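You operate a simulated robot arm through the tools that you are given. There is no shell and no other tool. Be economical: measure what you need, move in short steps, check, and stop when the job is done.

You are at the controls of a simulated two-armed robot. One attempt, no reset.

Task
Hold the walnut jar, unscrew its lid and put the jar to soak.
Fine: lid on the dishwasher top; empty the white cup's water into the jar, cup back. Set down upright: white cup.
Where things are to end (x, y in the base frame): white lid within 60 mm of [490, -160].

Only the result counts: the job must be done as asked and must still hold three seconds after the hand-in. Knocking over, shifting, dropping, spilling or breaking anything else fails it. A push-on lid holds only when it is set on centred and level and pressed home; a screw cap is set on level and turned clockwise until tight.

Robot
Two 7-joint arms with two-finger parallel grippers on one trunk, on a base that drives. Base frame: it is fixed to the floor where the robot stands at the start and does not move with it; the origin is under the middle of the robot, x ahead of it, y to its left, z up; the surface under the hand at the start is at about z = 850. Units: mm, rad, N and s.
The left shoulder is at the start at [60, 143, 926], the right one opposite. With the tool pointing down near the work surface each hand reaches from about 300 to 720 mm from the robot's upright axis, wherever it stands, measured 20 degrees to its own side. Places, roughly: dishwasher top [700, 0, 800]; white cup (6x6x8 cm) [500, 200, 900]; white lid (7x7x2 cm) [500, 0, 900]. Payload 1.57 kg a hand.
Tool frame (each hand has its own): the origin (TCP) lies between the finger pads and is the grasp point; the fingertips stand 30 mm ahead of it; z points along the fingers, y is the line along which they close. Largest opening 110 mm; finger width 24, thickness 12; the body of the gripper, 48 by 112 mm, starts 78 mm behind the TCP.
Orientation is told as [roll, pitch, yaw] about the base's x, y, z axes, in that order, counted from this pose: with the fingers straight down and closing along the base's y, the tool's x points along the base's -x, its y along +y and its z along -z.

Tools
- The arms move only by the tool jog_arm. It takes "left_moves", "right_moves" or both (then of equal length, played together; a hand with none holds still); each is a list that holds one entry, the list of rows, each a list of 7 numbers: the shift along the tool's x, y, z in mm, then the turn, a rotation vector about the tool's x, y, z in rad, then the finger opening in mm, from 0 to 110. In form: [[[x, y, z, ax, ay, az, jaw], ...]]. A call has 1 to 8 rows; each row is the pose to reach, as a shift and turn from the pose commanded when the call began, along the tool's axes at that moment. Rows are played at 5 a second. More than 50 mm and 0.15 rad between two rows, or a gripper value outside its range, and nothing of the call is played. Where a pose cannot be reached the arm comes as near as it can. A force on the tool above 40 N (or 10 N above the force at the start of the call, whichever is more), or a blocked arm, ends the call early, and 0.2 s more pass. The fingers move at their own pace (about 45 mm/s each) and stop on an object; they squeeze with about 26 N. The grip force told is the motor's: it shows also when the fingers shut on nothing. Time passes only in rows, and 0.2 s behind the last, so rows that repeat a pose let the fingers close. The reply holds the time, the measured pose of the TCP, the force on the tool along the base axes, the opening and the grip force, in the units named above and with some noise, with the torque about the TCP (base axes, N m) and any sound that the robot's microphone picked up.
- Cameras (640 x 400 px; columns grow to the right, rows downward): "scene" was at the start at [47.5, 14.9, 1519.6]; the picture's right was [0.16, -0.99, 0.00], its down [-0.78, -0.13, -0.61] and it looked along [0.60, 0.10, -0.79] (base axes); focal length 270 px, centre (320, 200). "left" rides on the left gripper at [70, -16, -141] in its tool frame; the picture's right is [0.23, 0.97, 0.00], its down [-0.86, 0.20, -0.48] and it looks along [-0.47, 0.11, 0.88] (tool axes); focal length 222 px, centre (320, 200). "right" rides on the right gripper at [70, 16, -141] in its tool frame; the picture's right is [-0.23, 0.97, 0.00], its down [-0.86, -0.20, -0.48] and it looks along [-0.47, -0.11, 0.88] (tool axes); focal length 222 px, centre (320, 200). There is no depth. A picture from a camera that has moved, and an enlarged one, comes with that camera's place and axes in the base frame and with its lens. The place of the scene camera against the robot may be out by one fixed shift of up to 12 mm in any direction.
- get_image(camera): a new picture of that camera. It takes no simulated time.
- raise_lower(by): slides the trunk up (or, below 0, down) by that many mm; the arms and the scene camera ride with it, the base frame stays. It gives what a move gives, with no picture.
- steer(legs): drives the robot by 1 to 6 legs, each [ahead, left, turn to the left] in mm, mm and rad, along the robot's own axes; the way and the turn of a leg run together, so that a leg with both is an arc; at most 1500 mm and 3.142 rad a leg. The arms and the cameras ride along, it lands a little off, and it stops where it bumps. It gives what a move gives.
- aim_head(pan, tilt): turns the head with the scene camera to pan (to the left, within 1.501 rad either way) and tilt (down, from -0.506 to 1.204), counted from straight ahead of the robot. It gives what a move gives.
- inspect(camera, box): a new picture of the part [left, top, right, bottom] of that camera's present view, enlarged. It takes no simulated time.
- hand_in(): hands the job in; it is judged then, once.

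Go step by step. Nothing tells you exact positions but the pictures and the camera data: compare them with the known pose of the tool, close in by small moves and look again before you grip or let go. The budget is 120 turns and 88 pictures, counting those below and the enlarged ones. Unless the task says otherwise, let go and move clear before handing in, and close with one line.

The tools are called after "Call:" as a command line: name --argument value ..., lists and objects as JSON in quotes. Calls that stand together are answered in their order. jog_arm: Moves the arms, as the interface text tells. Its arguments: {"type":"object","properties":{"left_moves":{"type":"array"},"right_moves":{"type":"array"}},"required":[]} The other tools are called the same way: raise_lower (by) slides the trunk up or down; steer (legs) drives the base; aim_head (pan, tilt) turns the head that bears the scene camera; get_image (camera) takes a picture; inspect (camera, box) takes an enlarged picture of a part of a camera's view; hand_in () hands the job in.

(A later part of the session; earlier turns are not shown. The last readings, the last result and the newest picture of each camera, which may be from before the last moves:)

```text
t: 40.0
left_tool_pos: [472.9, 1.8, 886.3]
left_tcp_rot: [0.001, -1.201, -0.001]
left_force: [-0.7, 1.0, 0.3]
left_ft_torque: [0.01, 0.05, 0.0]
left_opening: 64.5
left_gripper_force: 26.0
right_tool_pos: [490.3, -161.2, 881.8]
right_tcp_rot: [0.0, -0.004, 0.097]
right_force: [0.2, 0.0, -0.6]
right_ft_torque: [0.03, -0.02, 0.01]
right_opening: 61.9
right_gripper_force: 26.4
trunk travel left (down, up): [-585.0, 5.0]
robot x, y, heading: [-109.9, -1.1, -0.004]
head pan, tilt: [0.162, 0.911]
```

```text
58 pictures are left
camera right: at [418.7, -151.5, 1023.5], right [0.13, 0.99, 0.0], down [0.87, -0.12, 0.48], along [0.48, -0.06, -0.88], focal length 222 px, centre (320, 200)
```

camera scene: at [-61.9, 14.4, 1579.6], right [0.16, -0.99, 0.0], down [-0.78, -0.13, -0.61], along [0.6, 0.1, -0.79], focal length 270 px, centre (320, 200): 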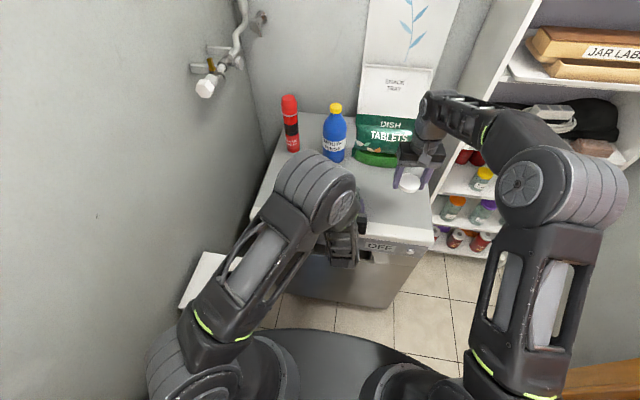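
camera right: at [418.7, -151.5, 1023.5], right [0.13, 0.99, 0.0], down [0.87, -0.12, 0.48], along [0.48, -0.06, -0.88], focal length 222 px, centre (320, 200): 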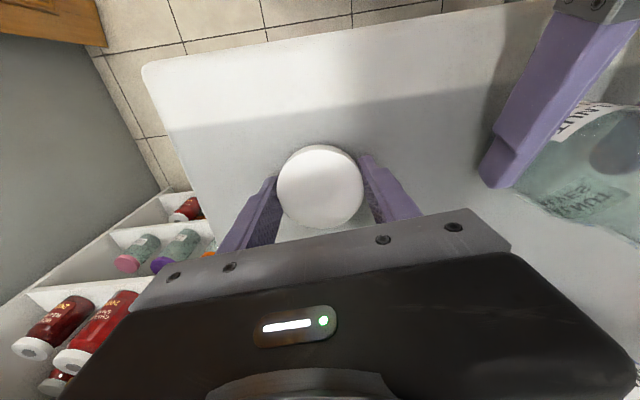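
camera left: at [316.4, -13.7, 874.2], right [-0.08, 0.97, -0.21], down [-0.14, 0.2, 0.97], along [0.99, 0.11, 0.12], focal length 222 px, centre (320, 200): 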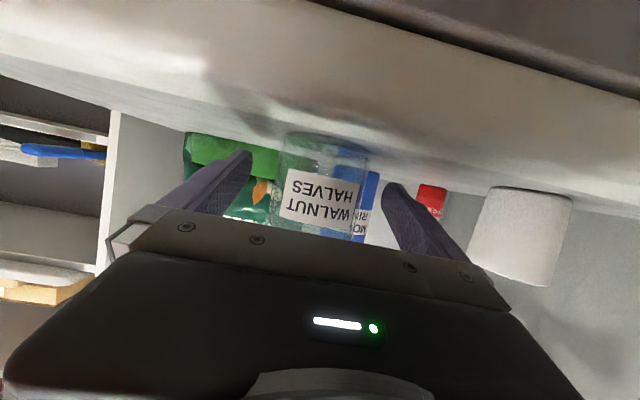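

Not touching yet. I'll creep down until there is contact.

Call:
jog_arm --right_moves '[[[0, 0, 2, 0, 0, 0, 40], [0, 0, 3, 0, 0, 0, 40], [0, 0, 4, 0, 0, 0, 40], [0, 0, 5, 0, 0, 0, 40]]]'

```text
t: 41.0
left_tool_pos: [471.7, 1.2, 886.8]
left_tcp_rot: [0.0, -1.203, -0.003]
left_force: [-0.3, 0.0, -0.9]
left_ft_torque: [-0.01, 0.05, 0.02]
left_opening: 64.4
left_gripper_force: 25.8
right_tool_pos: [489.6, -161.0, 878.9]
right_tcp_rot: [0.001, -0.007, 0.097]
right_force: [-2.7, -3.9, 13.2]
right_ft_torque: [0.19, 0.29, 0.3]
right_opening: 62.2
right_gripper_force: 26.1
trunk travel left (down, up): [-585.0, 5.0]
robot x, y, heading: [-109.2, -0.2, -0.002]
head pan, tilt: [0.162, 0.911]
```

The fingertips have touched the surface. I'll back off 1.5 mm and release.

Call:
jog_arm --right_moves '[[[0, 0, -1.5, 0, 0, 0, 40], [0, 0, -1.5, 0, 0, 0, 64], [0, 0, -1.5, 0, 0, 0, 68], [0, 0, -1.5, 0, 0, 0, 80], [0, 0, -1.5, 0, 0, 0, 95], [0, 0, -1.5, 0, 0, 0, 95]]]'

Call:
get_image --camera "right"

```text
t: 42.4
left_tool_pos: [472.4, 1.3, 887.8]
left_tcp_rot: [-0.001, -1.203, -0.001]
left_force: [-0.1, -0.8, -0.4]
left_ft_torque: [-0.03, 0.0, 0.0]
left_opening: 64.4
left_gripper_force: 25.7
right_tool_pos: [489.3, -161.9, 880.7]
right_tcp_rot: [0.0, -0.005, 0.098]
right_force: [-0.7, -0.2, 6.2]
right_ft_torque: [0.31, 0.09, 0.08]
right_opening: 96.0
right_gripper_force: 0.4
trunk travel left (down, up): [-585.0, 5.0]
robot x, y, heading: [-109.0, 4.6, -0.001]
head pan, tilt: [0.162, 0.911]
```

```text
57 pictures are left
camera right: at [418.3, -152.1, 1020.9], right [0.13, 0.99, 0.0], down [0.87, -0.12, 0.48], along [0.48, -0.06, -0.88], focal length 222 px, centre (320, 200)
```

right: 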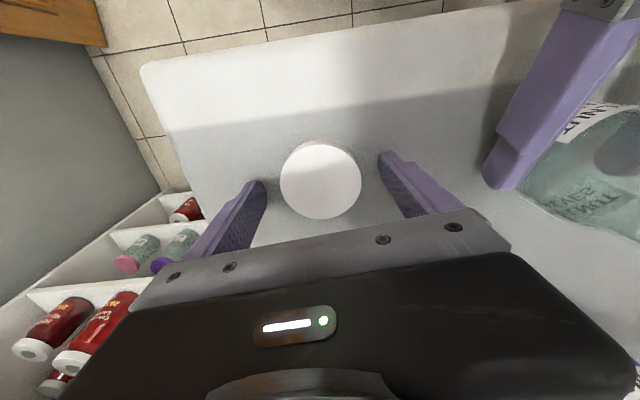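

The lid lies flat at about (490, -160). I'll raise the right hand clear and then move it aside.

Call:
jog_arm --right_moves '[[[0, 0, -25, 0, 0, 0, 95], [0, 0, -60, 0, 0, 0, 95], [0, 0, -100, 0, 0, 0, 95], [0, 0, -140, 0, 0, 0, 95], [0, -40, -160, 0, 0, 0, 95], [0, -80, -160, 0, 0, 0, 95], [20, -110, -160, 0, 0, 0, 95], [40, -130, -160, 0, 0, 0, 95]]]'

Call:
inspect --camera "left" --box '[160, 60, 480, 260]'

Call:
get_image --camera "right"

```text
t: 44.2
left_tool_pos: [472.3, 1.8, 886.1]
left_tcp_rot: [0.0, -1.199, -0.002]
left_force: [0.0, -0.4, -0.5]
left_ft_torque: [0.02, 0.02, 0.02]
left_opening: 64.6
left_gripper_force: 26.1
right_tool_pos: [461.4, -293.4, 1040.6]
right_tcp_rot: [0.002, -0.003, 0.099]
right_force: [-0.2, 0.2, 0.1]
right_ft_torque: [0.0, 0.0, -0.01]
right_opening: 94.9
right_gripper_force: 0.2
trunk travel left (down, up): [-585.0, 5.0]
robot x, y, heading: [-109.6, 0.3, 0.0]
head pan, tilt: [0.162, 0.911]
```

```text
2.00 times, centred on (320, 160) of left
camera zoom: at [315.6, -14.0, 874.3], right [-0.08, 0.97, -0.21], down [-0.14, 0.2, 0.97], along [0.99, 0.11, 0.12], focal length 444 px, centre (320, 280)
```

zoom: 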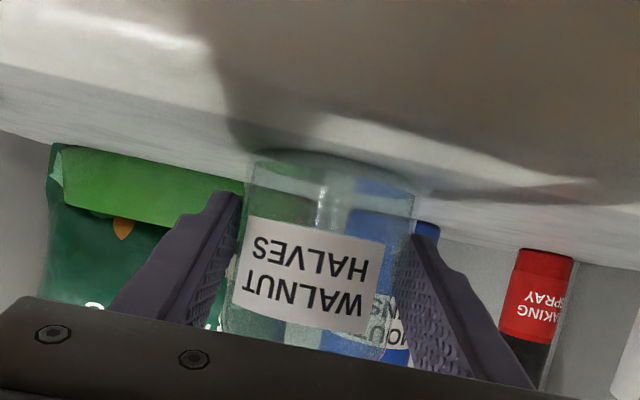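

```text
55 pictures are left
camera right: at [389.5, -284.6, 1182.0], right [0.13, 0.99, 0.0], down [0.87, -0.11, 0.48], along [0.48, -0.06, -0.88], focal length 222 px, centre (320, 200)
```

right: 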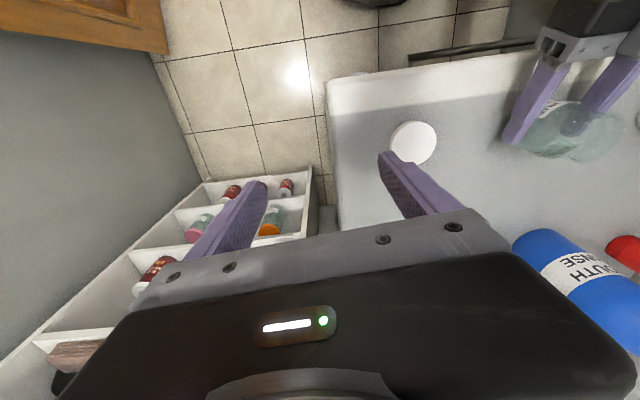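

The jar stands essentially on the surface. I'll release it and draw the left hand straight back.

Call:
jog_arm --left_moves '[[[0, 0, 0, 0, 0, 0, 70], [0, 0, 0, 0, 0, 0, 90], [0, 0, 0, 0, 0, 0, 110], [0, 0, 0, 0, 0, 0, 110], [0, 0, -35, 0, 0, 0, 110], [0, 0, -75, 0, 0, 0, 110], [0, 0, -115, 0, 0, 0, 110], [0, 0, -130, 0, 0, 0, 110]]]'

Call:
inspect --camera "right" --box '[480, 60, 640, 160]'

Call:
inspect --camera "left" --box '[200, 60, 520, 260]'

Call:
get_image --camera "scene"

```text
t: 46.0
left_tool_pos: [351.7, 1.3, 932.3]
left_tcp_rot: [0.001, -1.203, -0.001]
left_force: [-0.2, 0.0, -0.6]
left_ft_torque: [-0.04, 0.02, 0.04]
left_opening: 110.3
left_gripper_force: 0.1
right_tool_pos: [460.9, -292.9, 1040.5]
right_tcp_rot: [0.0, -0.004, 0.098]
right_force: [0.7, 0.3, 0.0]
right_ft_torque: [-0.02, -0.01, -0.02]
right_opening: 95.0
right_gripper_force: 0.1
trunk travel left (down, up): [-585.0, 5.0]
robot x, y, heading: [-108.3, 3.0, 0.0]
head pan, tilt: [0.162, 0.911]
```

```text
4.00 times, centred on (560, 110) of right
camera zoom: at [389.9, -284.1, 1181.9], right [0.13, 0.99, 0.0], down [0.87, -0.11, 0.48], along [0.48, -0.06, -0.88], focal length 888 px, centre (-640, 560)
```

zoom: 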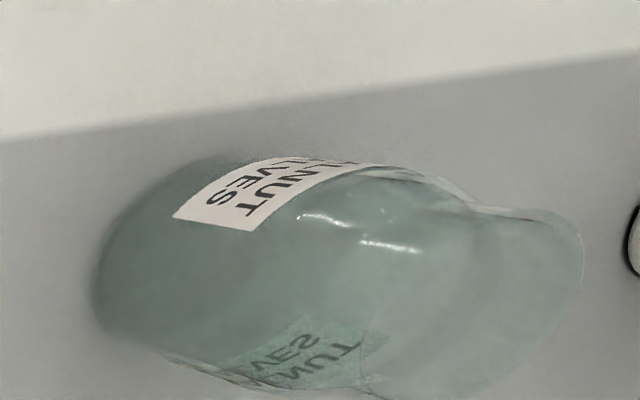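

```text
2.00 times, centred on (360, 160) of left
camera zoom: at [194.2, -13.8, 920.4], right [-0.08, 0.97, -0.21], down [-0.14, 0.2, 0.97], along [0.99, 0.11, 0.12], focal length 444 px, centre (240, 280)
```

zoom: 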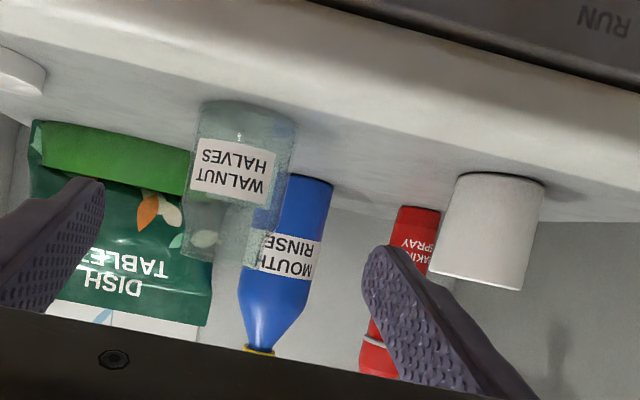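

```text
52 pictures are left
camera scene: at [-62.0, 14.8, 1579.6], right [0.16, -0.99, 0.0], down [-0.78, -0.13, -0.61], along [0.6, 0.1, -0.79], focal length 270 px, centre (320, 200)
```

scene: 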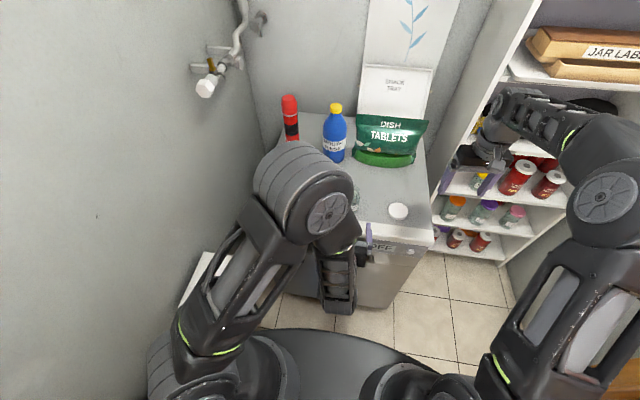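

The jar stands at about (485, 1.5) and the lid is in place. I plan to pour by pitching the left hand from level to past vertical, from the robot's side of the jar. First I'll test that motion empty, above and in front of the jar.

Call:
jog_arm --left_moves '[[[-30, 0, 0, 0, 0.15, 0, 110], [-60, 0, 10, 0, 0.3, 0, 110], [-90, 0, 20, 0, 0.45, 0, 110], [-101, 0, 30, 0, 0.6, 0, 110], [-101, 0, 44, 0, 0.75, 0, 110], [-101, 0, 44, 0, 0.9, 0, 110], [-101, 0, 44, 0, 1.05, 0, 110], [-101, 0, 44, 0, 1.2, 0, 110]]]'

Call:
jog_arm --left_moves '[[[0, 0, 0, 0, 0.15, 0, 110], [0, 0, 0, 0, 0.3, 0, 110], [0, 0, 0, 0, 0.45, 0, 110], [0, 0, 0, 0, 0.6, 0, 110], [0, 0, 0, 0, 0.75, 0, 110]]]'

Call:
get_image --camera "left"

```text
t: 47.8
left_tool_pos: [429.6, 2.6, 1011.1]
left_tcp_rot: [-0.003, 0.002, 0.0]
left_force: [-0.7, -0.3, 1.1]
left_ft_torque: [0.01, -0.02, -0.02]
left_opening: 109.7
left_gripper_force: 0.0
right_tool_pos: [461.1, -291.3, 1040.8]
right_tcp_rot: [-0.001, -0.002, 0.098]
right_force: [-0.4, -0.2, 0.0]
right_ft_torque: [0.0, -0.01, 0.02]
right_opening: 95.0
right_gripper_force: 0.1
trunk travel left (down, up): [-585.0, 5.0]
robot x, y, heading: [-110.6, 2.1, -0.002]
head pan, tilt: [0.162, 0.911]
```

```text
t: 49.0
left_tool_pos: [276.1, 16.8, 901.7]
left_tcp_rot: [-0.027, 0.691, -0.003]
left_force: [-0.1, -0.1, 0.6]
left_ft_torque: [0.05, 0.04, 0.03]
left_opening: 110.3
left_gripper_force: 0.0
left hand out of reach, approached as far as the arm can: row 2, 3, 4, 5
right_tool_pos: [461.3, -292.5, 1041.1]
right_tcp_rot: [-0.002, -0.003, 0.099]
right_force: [-0.3, 0.0, 0.9]
right_ft_torque: [0.0, -0.02, -0.01]
right_opening: 95.0
right_gripper_force: 0.1
trunk travel left (down, up): [-585.0, 5.0]
robot x, y, heading: [-110.0, -0.7, -0.003]
head pan, tilt: [0.162, 0.911]
```

```text
51 pictures are left
camera left: at [312.6, 3.4, 1056.3], right [-0.19, 0.97, 0.12], down [0.96, 0.21, -0.18], along [-0.2, 0.09, -0.98], focal length 222 px, centre (320, 200)
```

left: 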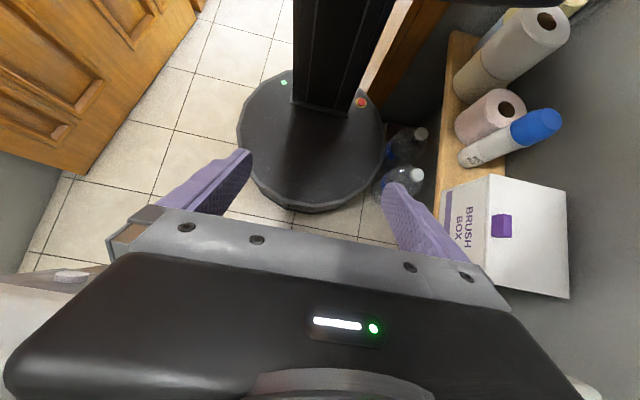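

Out of reach that way, and the hand swung far off, so it's good I tested it empty. I'll return and test the other option: hand level, rolling about its own axis.

Call:
jog_arm --left_moves '[[[-5, -2, -26, 0, -0.11, 0, 110], [-10, -5, -52, 0, -0.23, 0, 110], [-16, -8, -78, 0, -0.34, 0, 110], [-21, -10, -104, 0, -0.46, 0, 110], [-26, -13, -130, 0, -0.57, 0, 110], [-32, -15, -156, 0, -0.69, 0, 110]]]'

Call:
jog_arm --left_moves '[[[0, 10, 0, 0, -0.15, 0, 110], [0, 20, 0, 0, -0.3, 0, 110], [0, 30, 0, 0, -0.45, 0, 110], [0, 40, 0, 0, -0.6, 0, 110], [0, 50, 0, 0, -0.75, 0, 110], [0, 60, 0, 0, -0.9, 0, 110], [0, 60, 0, 0, -1.05, 0, 110], [0, 60, 0, 0, -1.2, 0, 110]]]'

```text
t: 50.4
left_tool_pos: [403.6, 6.0, 999.6]
left_tcp_rot: [-0.021, -0.003, 0.016]
left_force: [0.4, 0.3, 0.5]
left_ft_torque: [-0.02, -0.01, 0.03]
left_opening: 109.9
left_gripper_force: 0.0
right_tool_pos: [460.3, -294.5, 1041.0]
right_tcp_rot: [0.001, -0.005, 0.098]
right_force: [0.1, 0.2, -0.9]
right_ft_torque: [0.01, -0.05, -0.01]
right_opening: 95.1
right_gripper_force: 0.0
trunk travel left (down, up): [-585.0, 5.0]
robot x, y, heading: [-111.6, 0.1, -0.003]
head pan, tilt: [0.162, 0.911]
```

```text
t: 52.2
left_tool_pos: [401.8, 65.4, 998.6]
left_tcp_rot: [-0.059, -1.202, 0.074]
left_force: [-0.1, -0.1, -0.1]
left_ft_torque: [-0.05, -0.02, 0.02]
left_opening: 110.0
left_gripper_force: 0.0
right_tool_pos: [461.7, -293.8, 1042.3]
right_tcp_rot: [0.0, -0.001, 0.098]
right_force: [-0.1, 0.1, -0.2]
right_ft_torque: [0.01, -0.02, 0.05]
right_opening: 94.9
right_gripper_force: 0.0
trunk travel left (down, up): [-585.0, 5.0]
robot x, y, heading: [-108.1, -2.1, 0.0]
head pan, tilt: [0.162, 0.911]
```

Now testing the roll near the pouring spot with the fingers partly closed.

Call:
jog_arm --left_moves '[[[-20, 0, 30, 0, 0, 0, 60], [-38, 0, 71, 0, 0, 0, 60], [-38, 0, 71, 0, 0, 0.15, 60], [-38, 0, 71, 0, 0, 0.3, 60], [-38, 0, 71, 0, 0, 0.45, 60], [-38, 0, 71, 0, 0, 0.6, 60], [-38, 0, 71, 0, 0, 0.75, 60], [-38, 0, 71, 0, 0, 0.9, 60]]]'

Call:
jog_arm --left_moves '[[[0, 0, 0, 0, 0, 0.15, 60], [0, 0, 0, 0, 0, 0.3, 60], [0, 0, 0, 0, 0, 0.45, 60], [0, 0, 0, 0, 0, 0.6, 60], [0, 0, 0, 0, 0, 0.75, 60], [0, 0, 0, 0, 0, 0.9, 60], [0, 0, 0, 0, 0, 1.05, 60], [0, 0, 0, 0, 0, 1.2, 60]]]'

Call:
get_image --camera "scene"

Call:
get_image --camera "left"

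```text
t: 54.0
left_tool_pos: [481.8, 66.2, 1006.5]
left_tcp_rot: [1.104, -0.636, -1.273]
left_force: [0.3, -1.1, -0.8]
left_ft_torque: [0.01, 0.01, -0.02]
left_opening: 60.2
left_gripper_force: 0.1
right_tool_pos: [460.8, -293.4, 1040.5]
right_tcp_rot: [-0.001, -0.004, 0.096]
right_force: [-0.2, -0.3, 0.3]
right_ft_torque: [0.0, 0.02, -0.01]
right_opening: 95.1
right_gripper_force: 0.1
trunk travel left (down, up): [-585.0, 5.0]
robot x, y, heading: [-106.1, -0.4, 0.003]
head pan, tilt: [0.162, 0.911]
```

```text
t: 55.8
left_tool_pos: [481.6, 67.3, 1008.1]
left_tcp_rot: [1.153, 0.474, -1.764]
left_force: [0.5, -0.2, -0.4]
left_ft_torque: [-0.03, 0.0, 0.0]
left_opening: 60.1
left_gripper_force: 0.1
right_tool_pos: [460.7, -294.4, 1041.7]
right_tcp_rot: [0.001, -0.003, 0.098]
right_force: [-0.1, -0.4, 0.1]
right_ft_torque: [0.03, -0.01, 0.01]
right_opening: 95.0
right_gripper_force: 0.1
trunk travel left (down, up): [-585.0, 5.0]
robot x, y, heading: [-109.1, -2.5, -0.002]
head pan, tilt: [0.162, 0.911]
```

```text
50 pictures are left
camera scene: at [-62.3, 14.4, 1579.6], right [0.16, -0.99, 0.0], down [-0.78, -0.13, -0.61], along [0.6, 0.1, -0.79], focal length 270 px, centre (320, 200)
```

scene: 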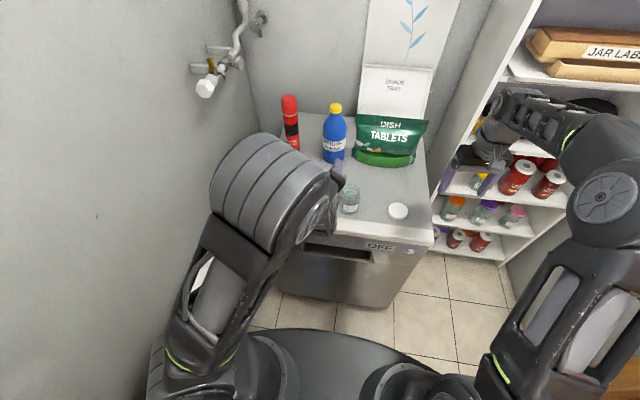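

```text
49 pictures are left
camera left: at [356.9, 134.6, 1078.7], right [0.35, -0.27, 0.9], down [-0.53, -0.85, -0.05], along [0.77, -0.45, -0.44], focal length 222 px, centre (320, 200)
```

left: 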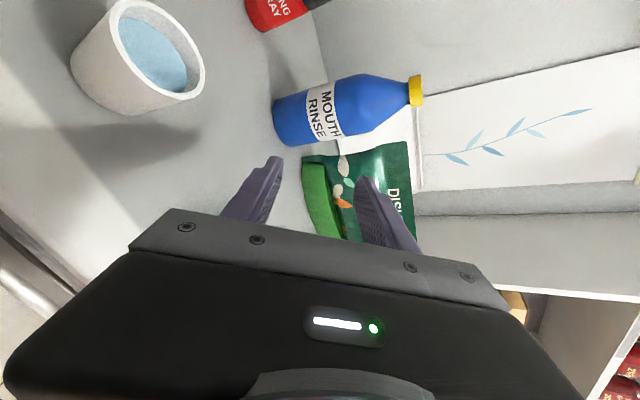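

The roll of 2.1 rad works in place. I'll unroll now and then go to the cup.

Call:
jog_arm --left_moves '[[[0, 0, 0, 0, 0, -0.14, 60], [0, 0, 0, 0, 0, -0.28, 60], [0, 0, 0, 0, 0, -0.42, 60], [0, 0, 0, 0, 0, -0.56, 60], [0, 0, 0, 0, 0, -0.7, 60], [0, 0, 0, 0, 0, -0.84, 60], [0, 0, 0, 0, 0, -0.98, 60], [0, 0, 0, 0, 0, -1.12, 60]]]'

Call:
jog_arm --left_moves '[[[0, 0, 0, 0, 0, -0.14, 60], [0, 0, 0, 0, 0, -0.28, 60], [0, 0, 0, 0, 0, -0.42, 60], [0, 0, 0, 0, 0, -0.56, 60], [0, 0, 0, 0, 0, -0.7, 60], [0, 0, 0, 0, 0, -0.84, 60], [0, 0, 0, 0, 0, -0.98, 60]]]'

```text
t: 57.6
left_tool_pos: [481.8, 65.6, 1007.5]
left_tcp_rot: [1.128, -0.567, -1.313]
left_force: [0.4, -0.4, -0.2]
left_ft_torque: [-0.04, -0.01, -0.02]
left_opening: 59.9
left_gripper_force: 0.0
right_tool_pos: [461.9, -292.1, 1040.7]
right_tcp_rot: [0.0, -0.005, 0.099]
right_force: [0.0, -1.2, -0.7]
right_ft_torque: [0.03, -0.01, 0.02]
right_opening: 95.1
right_gripper_force: 0.1
trunk travel left (down, up): [-585.0, 5.0]
robot x, y, heading: [-108.6, -1.3, 0.002]
head pan, tilt: [0.162, 0.911]
```

```text
t: 59.2
left_tool_pos: [481.5, 65.0, 1007.3]
left_tcp_rot: [-0.062, -1.2, 0.075]
left_force: [0.3, 0.3, -0.2]
left_ft_torque: [0.01, 0.04, -0.04]
left_opening: 60.0
left_gripper_force: 0.1
right_tool_pos: [461.3, -292.7, 1041.1]
right_tcp_rot: [0.0, -0.003, 0.097]
right_force: [-0.5, 0.7, -0.1]
right_ft_torque: [0.0, -0.03, -0.02]
right_opening: 94.9
right_gripper_force: 0.0
trunk travel left (down, up): [-585.0, 5.0]
robot x, y, heading: [-113.1, -1.2, -0.005]
head pan, tilt: [0.162, 0.911]
```

I'll move over the cup with open fingers and descend around it from above, which keeps clear of the awkward close-in region.

Call:
jog_arm --left_moves '[[[0, 25, 2, 0, 0, 0.005, 110], [0, 50, 4, 0, 0, 0.01, 110], [0, 75, 6, 0, 0, 0.015, 110], [1, 100, 8, 0, 0, 0.02, 110], [1, 118, 10.6, 0, 0, 0.022, 110]]]'

Call:
get_image --camera "left"

Call:
get_image --camera "scene"

```text
t: 60.4
left_tool_pos: [488.6, 185.2, 999.9]
left_tcp_rot: [0.001, -1.199, 0.006]
left_force: [-0.9, 0.0, 0.2]
left_ft_torque: [0.01, -0.03, 0.03]
left_opening: 110.0
left_gripper_force: 0.1
right_tool_pos: [460.1, -293.4, 1041.3]
right_tcp_rot: [0.0, -0.003, 0.098]
right_force: [0.1, 0.4, 0.2]
right_ft_torque: [0.01, -0.01, 0.0]
right_opening: 95.3
right_gripper_force: 0.0
trunk travel left (down, up): [-585.0, 5.0]
robot x, y, heading: [-108.3, -0.4, -0.009]
head pan, tilt: [0.162, 0.911]
```

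```text
48 pictures are left
camera left: at [332.1, 167.8, 988.6], right [-0.09, 0.97, -0.21], down [-0.14, 0.2, 0.97], along [0.99, 0.12, 0.12], focal length 222 px, centre (320, 200)
```

left: 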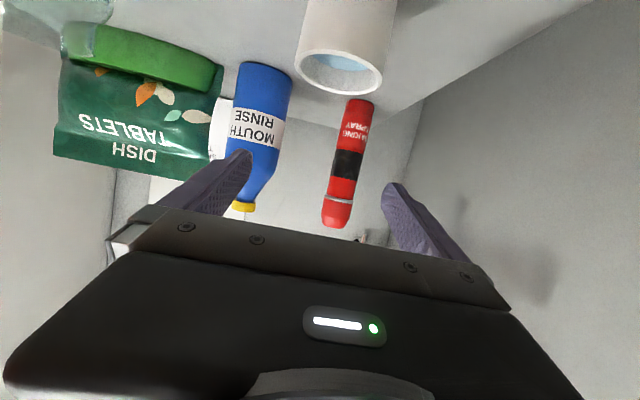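

```text
47 pictures are left
camera scene: at [-62.1, 15.2, 1579.6], right [0.16, -0.99, 0.0], down [-0.78, -0.13, -0.61], along [0.6, 0.1, -0.79], focal length 270 px, centre (320, 200)
```

scene: 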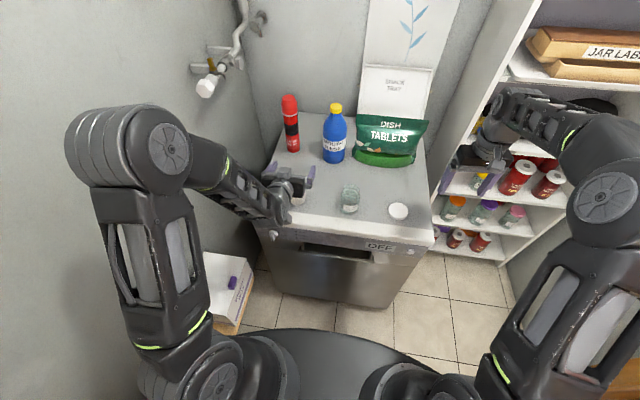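

The cup is at about (490.7, 181.7). I'll descend straight around it to grip height.

Call:
jog_arm --left_moves '[[[25, -3.5, 11, 0, 0, 0, 110], [50, -3.5, 21, 0, 0, 0, 110], [70, -3.5, 29, 0, 0, 0, 110], [90, -3.5, 37, 0, 0, 0, 110], [107.5, -3.5, 43.4, 0, 0, 0, 110]]]'

Call:
get_image --camera "left"

Call:
inspect --camera "scene" --box '[220, 130, 420, 255]'

```text
t: 61.6
left_tool_pos: [491.6, 181.0, 884.3]
left_tcp_rot: [-0.001, -1.2, 0.011]
left_force: [0.1, -0.3, -0.2]
left_ft_torque: [-0.04, 0.0, -0.01]
left_opening: 110.2
left_gripper_force: 0.0
right_tool_pos: [461.5, -292.0, 1041.7]
right_tcp_rot: [0.0, -0.001, 0.097]
right_force: [-0.1, 0.0, 1.4]
right_ft_torque: [-0.04, -0.02, -0.01]
right_opening: 94.9
right_gripper_force: 0.2
trunk travel left (down, up): [-585.0, 5.0]
robot x, y, heading: [-107.5, -3.9, -0.001]
head pan, tilt: [0.162, 0.911]
```

```text
46 pictures are left
camera left: at [334.9, 163.1, 871.5], right [-0.09, 0.97, -0.21], down [-0.14, 0.2, 0.97], along [0.99, 0.12, 0.12], focal length 222 px, centre (320, 200)
```

left: 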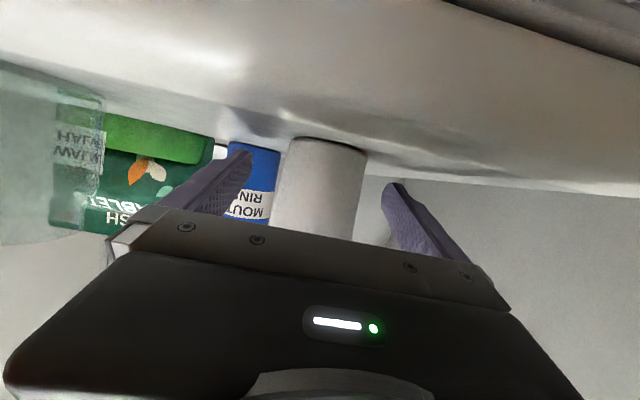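

```text
3.20 times, centred on (320, 192) of scene
camera zoom: at [-61.7, 14.9, 1579.6], right [0.16, -0.99, 0.0], down [-0.78, -0.13, -0.61], along [0.6, 0.1, -0.79], focal length 866 px, centre (320, 224)
```

zoom: 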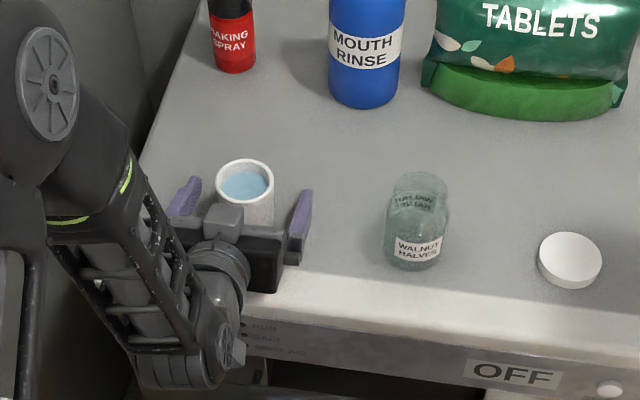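

The cup is centred between the fingers and the jar stands upright. Closing on the cup.

Call:
jog_arm --left_moves '[[[0, 0, 0, 0, 0, 0, 85], [0, 0, 0, 0, 0, 0, 68], [0, 0, 0, 0, 0, 0, 50], [0, 0, 0, 0, 0, 0, 45], [0, 0, 0, 0, 0, 0, 45], [0, 0, 0, 0, 0, 0, 45]]]'

```text
t: 63.0
left_tool_pos: [491.2, 179.9, 883.5]
left_tcp_rot: [0.0, -1.2, 0.009]
left_force: [0.1, 0.1, 0.2]
left_ft_torque: [0.02, 0.01, 0.0]
left_opening: 57.2
left_gripper_force: 25.6
right_tool_pos: [462.0, -293.3, 1040.4]
right_tcp_rot: [-0.001, -0.004, 0.099]
right_force: [0.8, 0.1, 0.1]
right_ft_torque: [0.0, 0.01, 0.02]
right_opening: 95.0
right_gripper_force: 0.1
trunk travel left (down, up): [-585.0, 5.0]
robot x, y, heading: [-109.6, -2.0, -0.002]
head pan, tilt: [0.162, 0.911]
```

The grip is firm. I'll lift the cup straight up, gently.

Call:
jog_arm --left_moves '[[[-5, 0, -1.9, 0, 0, 0, 45], [-15, 0, -5.8, 0, 0, 0, 45], [-30, 0, -11.6, 0, 0, 0, 45], [-48, 0, -18.6, 0, 0, 0, 45], [-68, 0, -26.4, 0, 0, 0, 45], [-86, 0, -33.4, 0, 0, 0, 45], [-102, 0, -39.6, 0, 0, 0, 45], [-112, 0, -43.5, 0, 0, 0, 45]]]'

Call:
get_image --camera "left"

Call:
inspect --camera "scene" --box '[220, 130, 420, 255]'

```text
t: 64.8
left_tool_pos: [491.2, 181.6, 1004.0]
left_tcp_rot: [0.001, -1.2, 0.007]
left_force: [-0.1, 0.0, -1.9]
left_ft_torque: [-0.04, -0.01, -0.02]
left_opening: 56.9
left_gripper_force: 25.7
right_tool_pos: [461.2, -293.4, 1040.9]
right_tcp_rot: [0.001, -0.002, 0.098]
right_force: [0.2, 0.0, 0.1]
right_ft_torque: [0.02, 0.01, 0.01]
right_opening: 95.0
right_gripper_force: 0.1
trunk travel left (down, up): [-585.0, 5.0]
robot x, y, heading: [-108.7, 4.2, -0.002]
head pan, tilt: [0.162, 0.911]
```

```text
44 pictures are left
camera left: at [333.6, 163.9, 991.9], right [-0.09, 0.97, -0.21], down [-0.14, 0.2, 0.97], along [0.99, 0.12, 0.12], focal length 222 px, centre (320, 200)
```

left: 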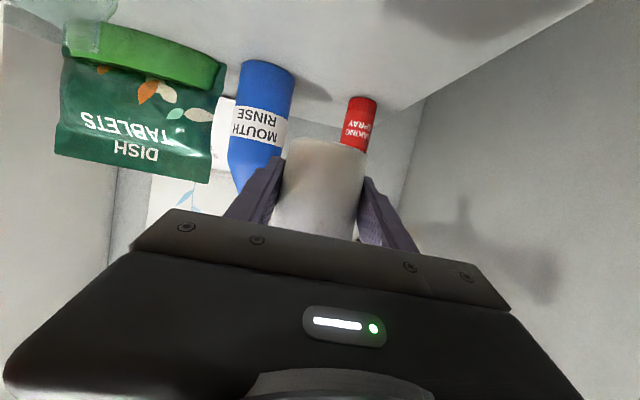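

```text
3.20 times, centred on (320, 192) of scene
camera zoom: at [-62.1, 14.9, 1579.6], right [0.16, -0.99, 0.0], down [-0.78, -0.13, -0.61], along [0.6, 0.1, -0.79], focal length 866 px, centre (320, 224)
```

zoom: 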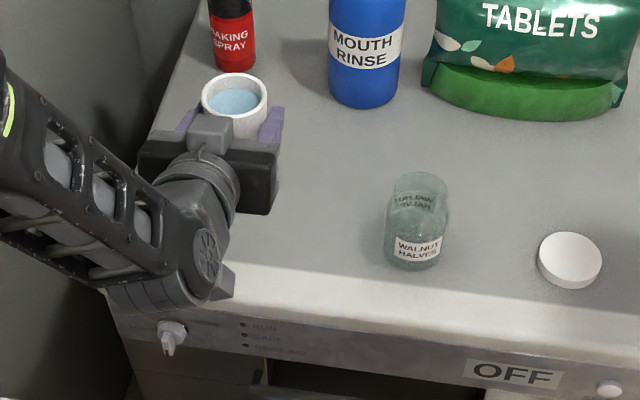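

The cup is lifted level with nothing spilled. I'll carry it over beside the jar mouth, still upright and above the rim.

Call:
jog_arm --left_moves '[[[0, -6, 0, 0, 0, 0, 45], [0, -18, 0, 0, 0, 0, 45], [0, -36, 0, 0, 0, 0, 45], [0, -56, 0, 0, 0, 0, 45], [0, -76, 0, 0, 0, 0, 45], [0, -94, 0, 0, 0, 0, 45], [0, -110, 0, 0, 0, 0, 45], [0, -120, 0, 0, 0, 0, 45]]]'

Call:
get_image --camera "left"

Call:
get_image --camera "scene"

```text
t: 66.6
left_tool_pos: [491.5, 62.9, 1006.3]
left_tcp_rot: [0.0, -1.202, 0.006]
left_force: [0.1, 0.0, -1.4]
left_ft_torque: [0.01, 0.04, -0.01]
left_opening: 57.2
left_gripper_force: 25.6
right_tool_pos: [460.9, -293.7, 1041.4]
right_tcp_rot: [0.0, -0.003, 0.097]
right_force: [0.6, -0.6, 0.4]
right_ft_torque: [0.01, -0.02, -0.01]
right_opening: 95.1
right_gripper_force: 0.1
trunk travel left (down, up): [-585.0, 5.0]
robot x, y, heading: [-110.3, 1.6, -0.004]
head pan, tilt: [0.162, 0.911]
```

```text
42 pictures are left
camera left: at [335.3, 44.0, 993.5], right [-0.09, 0.97, -0.21], down [-0.14, 0.2, 0.97], along [0.99, 0.12, 0.12], focal length 222 px, centre (320, 200)
```

left: 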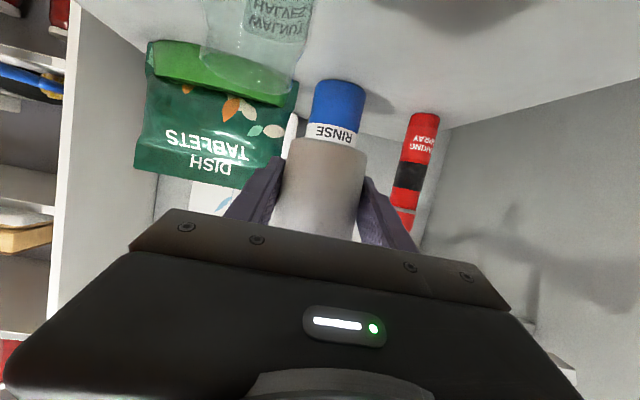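

```text
41 pictures are left
camera scene: at [-62.0, 14.7, 1579.6], right [0.16, -0.99, 0.0], down [-0.78, -0.13, -0.61], along [0.6, 0.1, -0.79], focal length 270 px, centre (320, 200)
```

scene: 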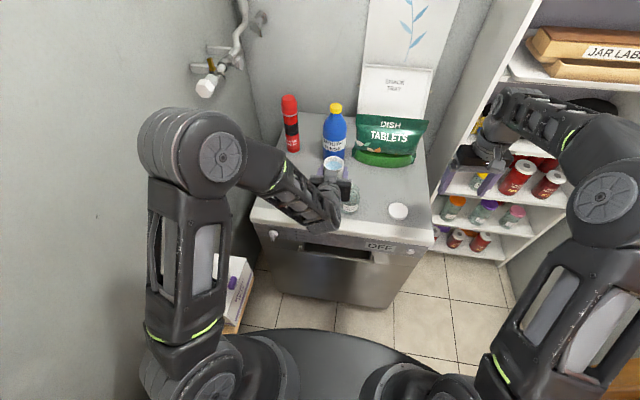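

Before tilting I'll check the jar mouth closely from both views.

Call:
inspect --camera "left" --box '[180, 0, 340, 100]'

Call:
inspect --camera "scene" --box '[290, 140, 418, 220]'

```text
4.00 times, centred on (260, 50) of left
camera zoom: at [335.3, 44.0, 993.5], right [-0.09, 0.97, -0.21], down [-0.14, 0.2, 0.97], along [0.99, 0.12, 0.12], focal length 888 px, centre (560, 800)
```

zoom: 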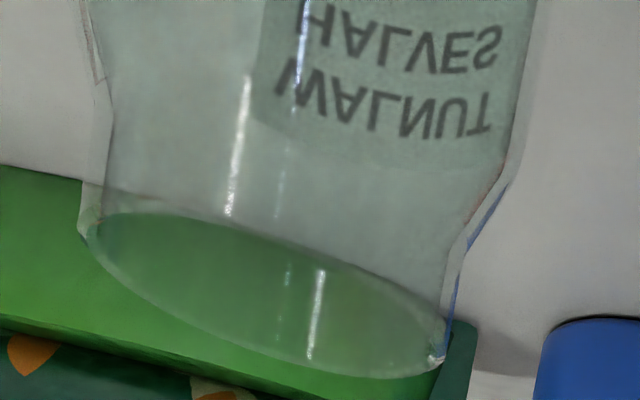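

```text
5.00 times, centred on (354, 180) of scene
camera zoom: at [-62.0, 14.7, 1579.6], right [0.16, -0.99, 0.0], down [-0.78, -0.13, -0.61], along [0.6, 0.1, -0.79], focal length 1353 px, centre (150, 300)
```

zoom: 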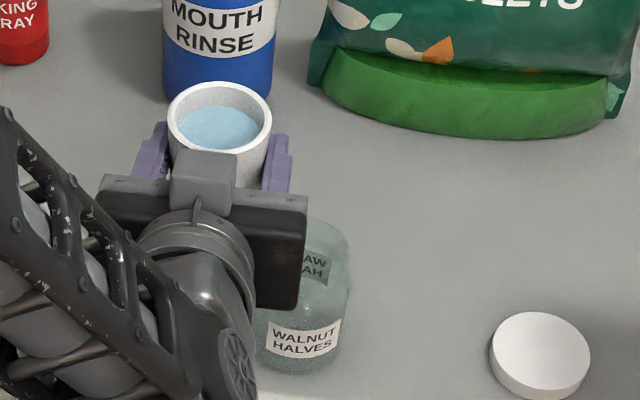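

The jar mouth is centred at about (488, 0), with its rim near z 943 and about 58 mm wide. I'll begin tilting slowly with the lip held over the near side of the mouth.

Call:
jog_arm --left_moves '[[[3, -4, 1, 0, 0, 0.03, 45], [7, -8, 2, 0, 0, 0.07, 45], [11, -12, 3, 0, 0, 0.12, 45], [13.6, -14, 3.7, 0, 0, 0.17, 45], [13.6, -14, 3.7, 0, 0, 0.22, 45], [13.6, -14, 3.7, 0, 0, 0.262, 45]]]'

Call:
inspect --camera "scene" --box '[290, 140, 418, 220]'

Call:
get_image --camera "left"

```text
t: 68.0
left_tool_pos: [491.8, 45.7, 990.3]
left_tcp_rot: [0.589, -1.122, -0.63]
left_force: [-0.1, -0.3, -1.3]
left_ft_torque: [-0.04, -0.01, 0.0]
left_opening: 57.4
left_gripper_force: 26.0
right_tool_pos: [461.3, -292.7, 1041.0]
right_tcp_rot: [0.0, -0.004, 0.099]
right_force: [-0.2, 0.5, -0.3]
right_ft_torque: [0.01, 0.0, 0.0]
right_opening: 95.2
right_gripper_force: 0.1
trunk travel left (down, up): [-585.0, 5.0]
robot x, y, heading: [-109.1, 0.2, -0.006]
head pan, tilt: [0.162, 0.911]
```

```text
5.00 times, centred on (354, 180) of scene
camera zoom: at [-62.0, 14.8, 1579.6], right [0.16, -0.99, 0.0], down [-0.78, -0.13, -0.61], along [0.6, 0.1, -0.79], focal length 1353 px, centre (150, 300)
```

zoom: 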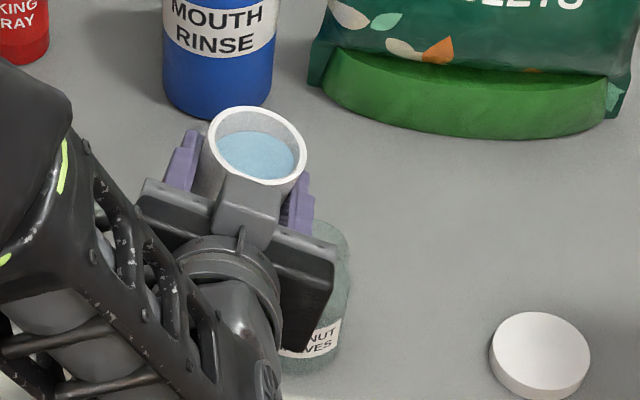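

```text
37 pictures are left
camera left: at [333.0, 48.2, 976.4], right [0.0, 1.0, 0.03], down [-0.13, -0.03, 0.99], along [0.99, -0.01, 0.13], focal length 222 px, centre (320, 200)
```

left: 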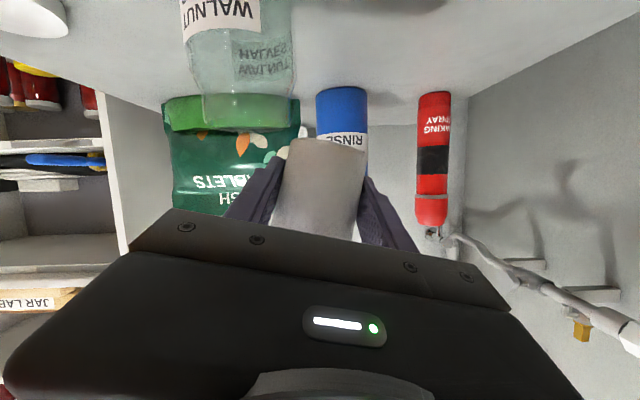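

No flow yet. I'll zoom on the jar mouth once more to pin its place.

Call:
inspect --camera "left" --box '[170, 50, 330, 150]'

```text
4.00 times, centred on (250, 100) of left
camera zoom: at [333.0, 48.2, 976.4], right [0.0, 1.0, 0.03], down [-0.13, -0.03, 0.99], along [0.99, -0.01, 0.13], focal length 888 px, centre (600, 600)
```

zoom: 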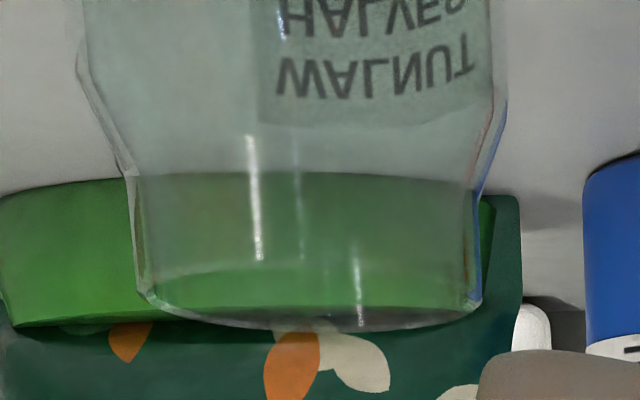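

The jar mouth is confirmed at (489, 0), rim z 943, 58 mm wide. I'll tilt on to 30°, tracking the lip over the mouth.

Call:
jog_arm --left_moves '[[[1, 0.6, 0.7, 0, 0, 0.044, 45], [2, 1.2, 1.4, 0, 0, 0.088, 45], [3, 1.8, 2, 0, 0, 0.131, 45], [4, 2.4, 2.7, 0, 0, 0.175, 45], [5, 3, 3.4, 0, 0, 0.219, 45], [6, 3.6, 4, 0, 0, 0.262, 45], [6, 3.6, 4, 0, 0, 0.262, 45]]]'

Call:
inspect --camera "scene" --box '[290, 140, 418, 220]'

```text
t: 69.6
left_tool_pos: [491.3, 52.0, 985.0]
left_tcp_rot: [0.911, -0.939, -1.003]
left_force: [0.5, -0.5, -2.0]
left_ft_torque: [-0.02, 0.01, -0.01]
left_opening: 57.3
left_gripper_force: 26.2
right_tool_pos: [461.4, -292.5, 1041.0]
right_tcp_rot: [0.002, -0.003, 0.097]
right_force: [-1.2, 0.6, 0.5]
right_ft_torque: [0.02, -0.03, -0.01]
right_opening: 95.2
right_gripper_force: 0.2
trunk travel left (down, up): [-585.0, 5.0]
robot x, y, heading: [-109.5, -2.4, 0.001]
head pan, tilt: [0.162, 0.911]
```

```text
5.00 times, centred on (354, 180) of scene
camera zoom: at [-62.0, 14.8, 1579.6], right [0.16, -0.99, 0.0], down [-0.78, -0.13, -0.61], along [0.6, 0.1, -0.79], focal length 1353 px, centre (150, 300)
```

zoom: 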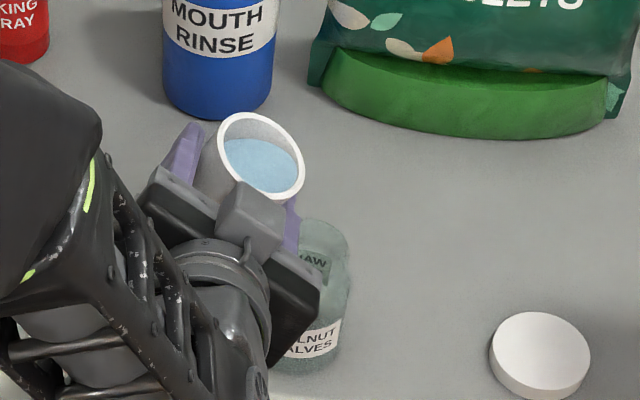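

Still no flow. Continuing to 45°, coming lower.

Call:
jog_arm --left_moves '[[[0.8, -0.3, 1, 0, 0, 0.038, 45], [1.6, -0.6, 2, 0, 0, 0.075, 45], [2.4, -1, 3, 0, 0, 0.112, 45], [3.2, -1.3, 4, 0, 0, 0.15, 45], [4, -1.6, 5, 0, 0, 0.188, 45], [4.9, -2, 5.8, 0, 0, 0.225, 45], [4.9, -2, 5.8, 0, 0, 0.262, 45], [4.9, -2, 5.8, 0, 0, 0.262, 45]]]'

Call:
inspect --camera "scene" --box '[290, 140, 418, 220]'

Call:
get_image --camera "left"

```text
t: 71.4
left_tool_pos: [495.9, 52.6, 977.6]
left_tcp_rot: [1.069, -0.719, -1.218]
left_force: [-1.2, 0.1, -1.1]
left_ft_torque: [0.02, -0.01, 0.0]
left_opening: 57.2
left_gripper_force: 26.0
right_tool_pos: [461.0, -292.4, 1040.8]
right_tcp_rot: [0.0, -0.003, 0.097]
right_force: [-0.5, 0.7, 0.1]
right_ft_torque: [0.02, -0.02, 0.01]
right_opening: 94.9
right_gripper_force: 0.0
trunk travel left (down, up): [-585.0, 5.0]
robot x, y, heading: [-113.0, -2.9, -0.0]
head pan, tilt: [0.162, 0.911]
```

```text
5.00 times, centred on (354, 180) of scene
camera zoom: at [-61.9, 14.8, 1579.6], right [0.16, -0.99, 0.0], down [-0.78, -0.13, -0.61], along [0.6, 0.1, -0.79], focal length 1353 px, centre (150, 300)
```

zoom: 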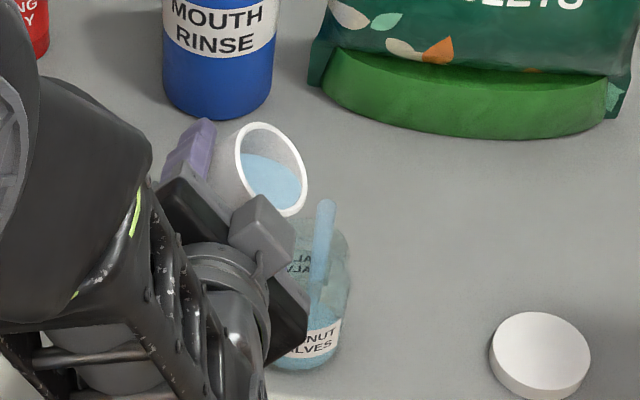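

```text
33 pictures are left
camera left: at [341.9, 89.4, 973.7], right [0.19, 0.85, 0.49], down [-0.17, -0.47, 0.87], along [0.97, -0.25, 0.06], focal length 222 px, centre (320, 200)
```

left: 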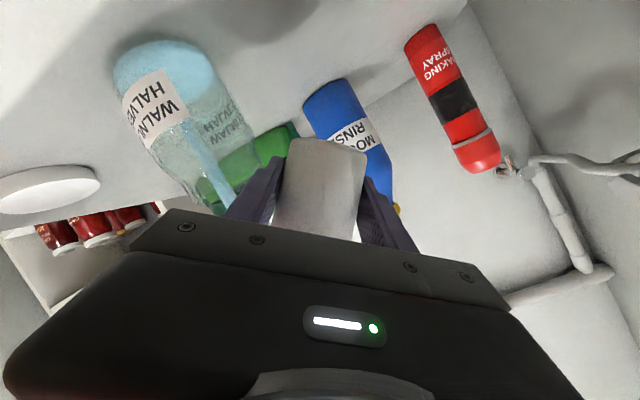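

Water is flowing cleanly into the jar. I'll keep tilting slowly, with the lip held over the mouth.

Call:
jog_arm --left_moves '[[[0.3, -0.3, 0.5, 0, 0, 0.03, 45], [0.7, -0.5, 1, 0, 0, 0.065, 45], [1, -0.8, 1.5, 0, 0, 0.1, 45], [1.4, -1, 2, 0, 0, 0.13, 45], [1.7, -1.3, 2.5, 0, 0, 0.165, 45], [2, -1.5, 3, 0, 0, 0.2, 45], [2.4, -1.8, 3.5, 0, 0, 0.23, 45], [2.7, -2, 4, 0, 0, 0.262, 45]]]'

Call:
inspect --camera "scene" --box '[290, 140, 418, 220]'

```text
t: 73.2
left_tool_pos: [498.9, 54.2, 975.1]
left_tcp_rot: [1.156, -0.487, -1.36]
left_force: [-0.4, -0.7, 15.7]
left_ft_torque: [-0.51, 0.03, 0.02]
left_opening: 57.1
left_gripper_force: 25.9
right_tool_pos: [460.5, -293.6, 1041.5]
right_tcp_rot: [0.0, -0.003, 0.097]
right_force: [0.7, 0.0, 0.4]
right_ft_torque: [0.03, 0.03, 0.03]
right_opening: 94.8
right_gripper_force: 0.1
trunk travel left (down, up): [-585.0, 5.0]
robot x, y, heading: [-112.9, -3.5, -0.004]
head pan, tilt: [0.162, 0.911]
```

```text
5.00 times, centred on (354, 180) of scene
camera zoom: at [-63.7, 14.6, 1579.9], right [0.16, -0.99, 0.0], down [-0.78, -0.13, -0.61], along [0.61, 0.1, -0.79], focal length 1353 px, centre (150, 300)
```

zoom: 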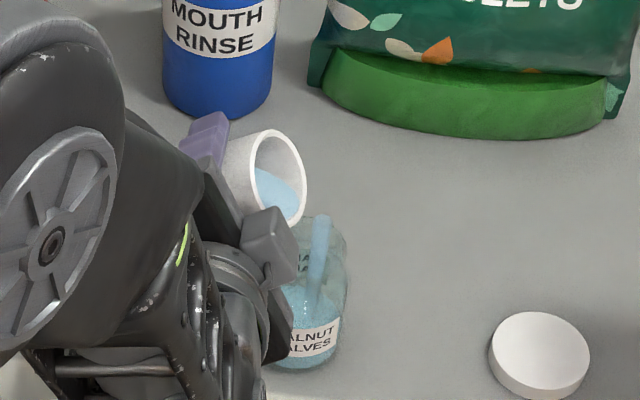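

Contact: the lower finger is pressing on the jar rim (about 16 N). I'll lift straight up at once.

Call:
jog_arm --left_moves '[[[-2.3, 4, -1.8, 0, 0, 0, 45], [-4.2, 7.3, -3.2, 0, 0, 0, 45], [-4.6, 8.1, -3.6, 0, 0, 0, 45]]]'

Call:
inspect --camera "scene" --box '[290, 140, 418, 220]'

Call:
get_image --camera "left"

```text
t: 74.0
left_tool_pos: [497.9, 52.7, 981.1]
left_tcp_rot: [1.146, -0.484, -1.357]
left_force: [-0.1, -0.9, -1.3]
left_ft_torque: [-0.01, 0.01, 0.01]
left_opening: 57.1
left_gripper_force: 25.8
right_tool_pos: [460.6, -292.1, 1041.7]
right_tcp_rot: [-0.001, -0.002, 0.098]
right_force: [-0.6, 0.2, 0.0]
right_ft_torque: [0.01, 0.01, -0.01]
right_opening: 94.7
right_gripper_force: 0.0
trunk travel left (down, up): [-585.0, 5.0]
robot x, y, heading: [-112.2, -0.1, -0.003]
head pan, tilt: [0.162, 0.911]
```

```text
5.00 times, centred on (354, 180) of scene
camera zoom: at [-61.9, 14.8, 1579.5], right [0.16, -0.99, 0.0], down [-0.78, -0.13, -0.61], along [0.6, 0.1, -0.79], focal length 1353 px, centre (150, 300)
```

zoom: 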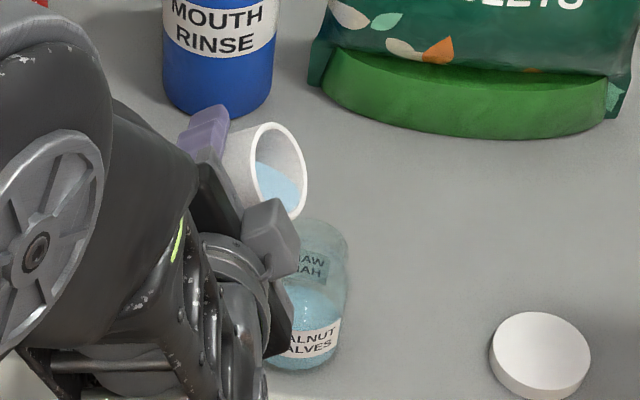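

```text
30 pictures are left
camera left: at [348.3, 104.5, 989.8], right [0.26, 0.68, 0.68], down [-0.22, -0.64, 0.73], along [0.94, -0.34, -0.02], focal length 222 px, centre (320, 200)
```

left: 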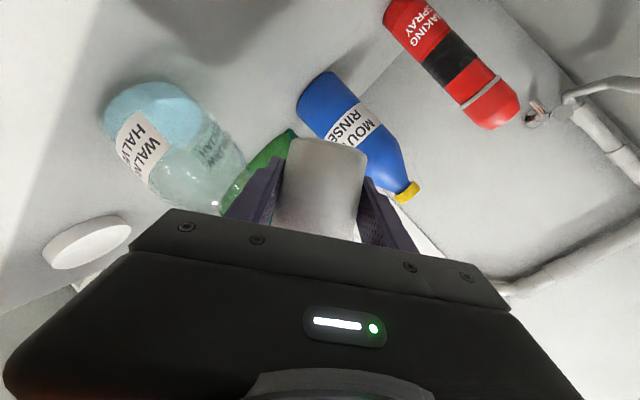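

Contact is cleared, the jar is upright and there's no spill. I'll continue to 75° with more height for the finger.

Call:
jog_arm --left_moves '[[[-1.2, 1, 0.2, 0, 0, 0.03, 45], [-2, 1.6, 0.3, 0, 0, 0.06, 45], [-2.8, 2.2, 0.4, 0, 0, 0.1, 45], [-3.5, 2.8, 0.5, 0, 0, 0.13, 45], [-4.3, 3.4, 0.7, 0, 0, 0.165, 45], [-4.3, 3.4, 0.7, 0, 0, 0.2, 45], [-4.3, 3.4, 0.7, 0, 0, 0.23, 45], [-4.3, 3.4, 0.7, 0, 0, 0.262, 45]]]'

Call:
inspect --camera "scene" --box '[290, 140, 418, 220]'

```text
t: 75.8
left_tool_pos: [500.5, 52.0, 987.9]
left_tcp_rot: [1.188, -0.243, -1.466]
left_force: [-0.1, -0.6, -0.7]
left_ft_torque: [-0.03, 0.01, 0.04]
left_opening: 57.0
left_gripper_force: 25.7
right_tool_pos: [461.1, -293.3, 1040.4]
right_tcp_rot: [0.0, -0.002, 0.097]
right_force: [0.6, 0.2, 0.2]
right_ft_torque: [0.01, -0.02, 0.02]
right_opening: 95.1
right_gripper_force: 0.0
trunk travel left (down, up): [-585.0, 5.0]
robot x, y, heading: [-110.9, 1.9, 0.001]
head pan, tilt: [0.162, 0.911]
```

```text
5.00 times, centred on (354, 180) of scene
camera zoom: at [-62.1, 14.7, 1579.6], right [0.16, -0.99, 0.0], down [-0.78, -0.13, -0.61], along [0.6, 0.1, -0.79], focal length 1353 px, centre (150, 300)
```

zoom: 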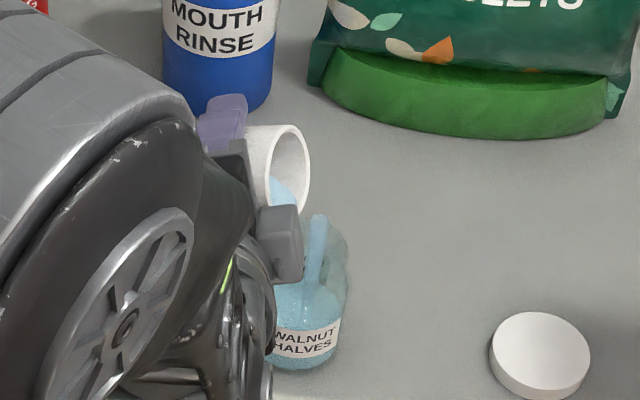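

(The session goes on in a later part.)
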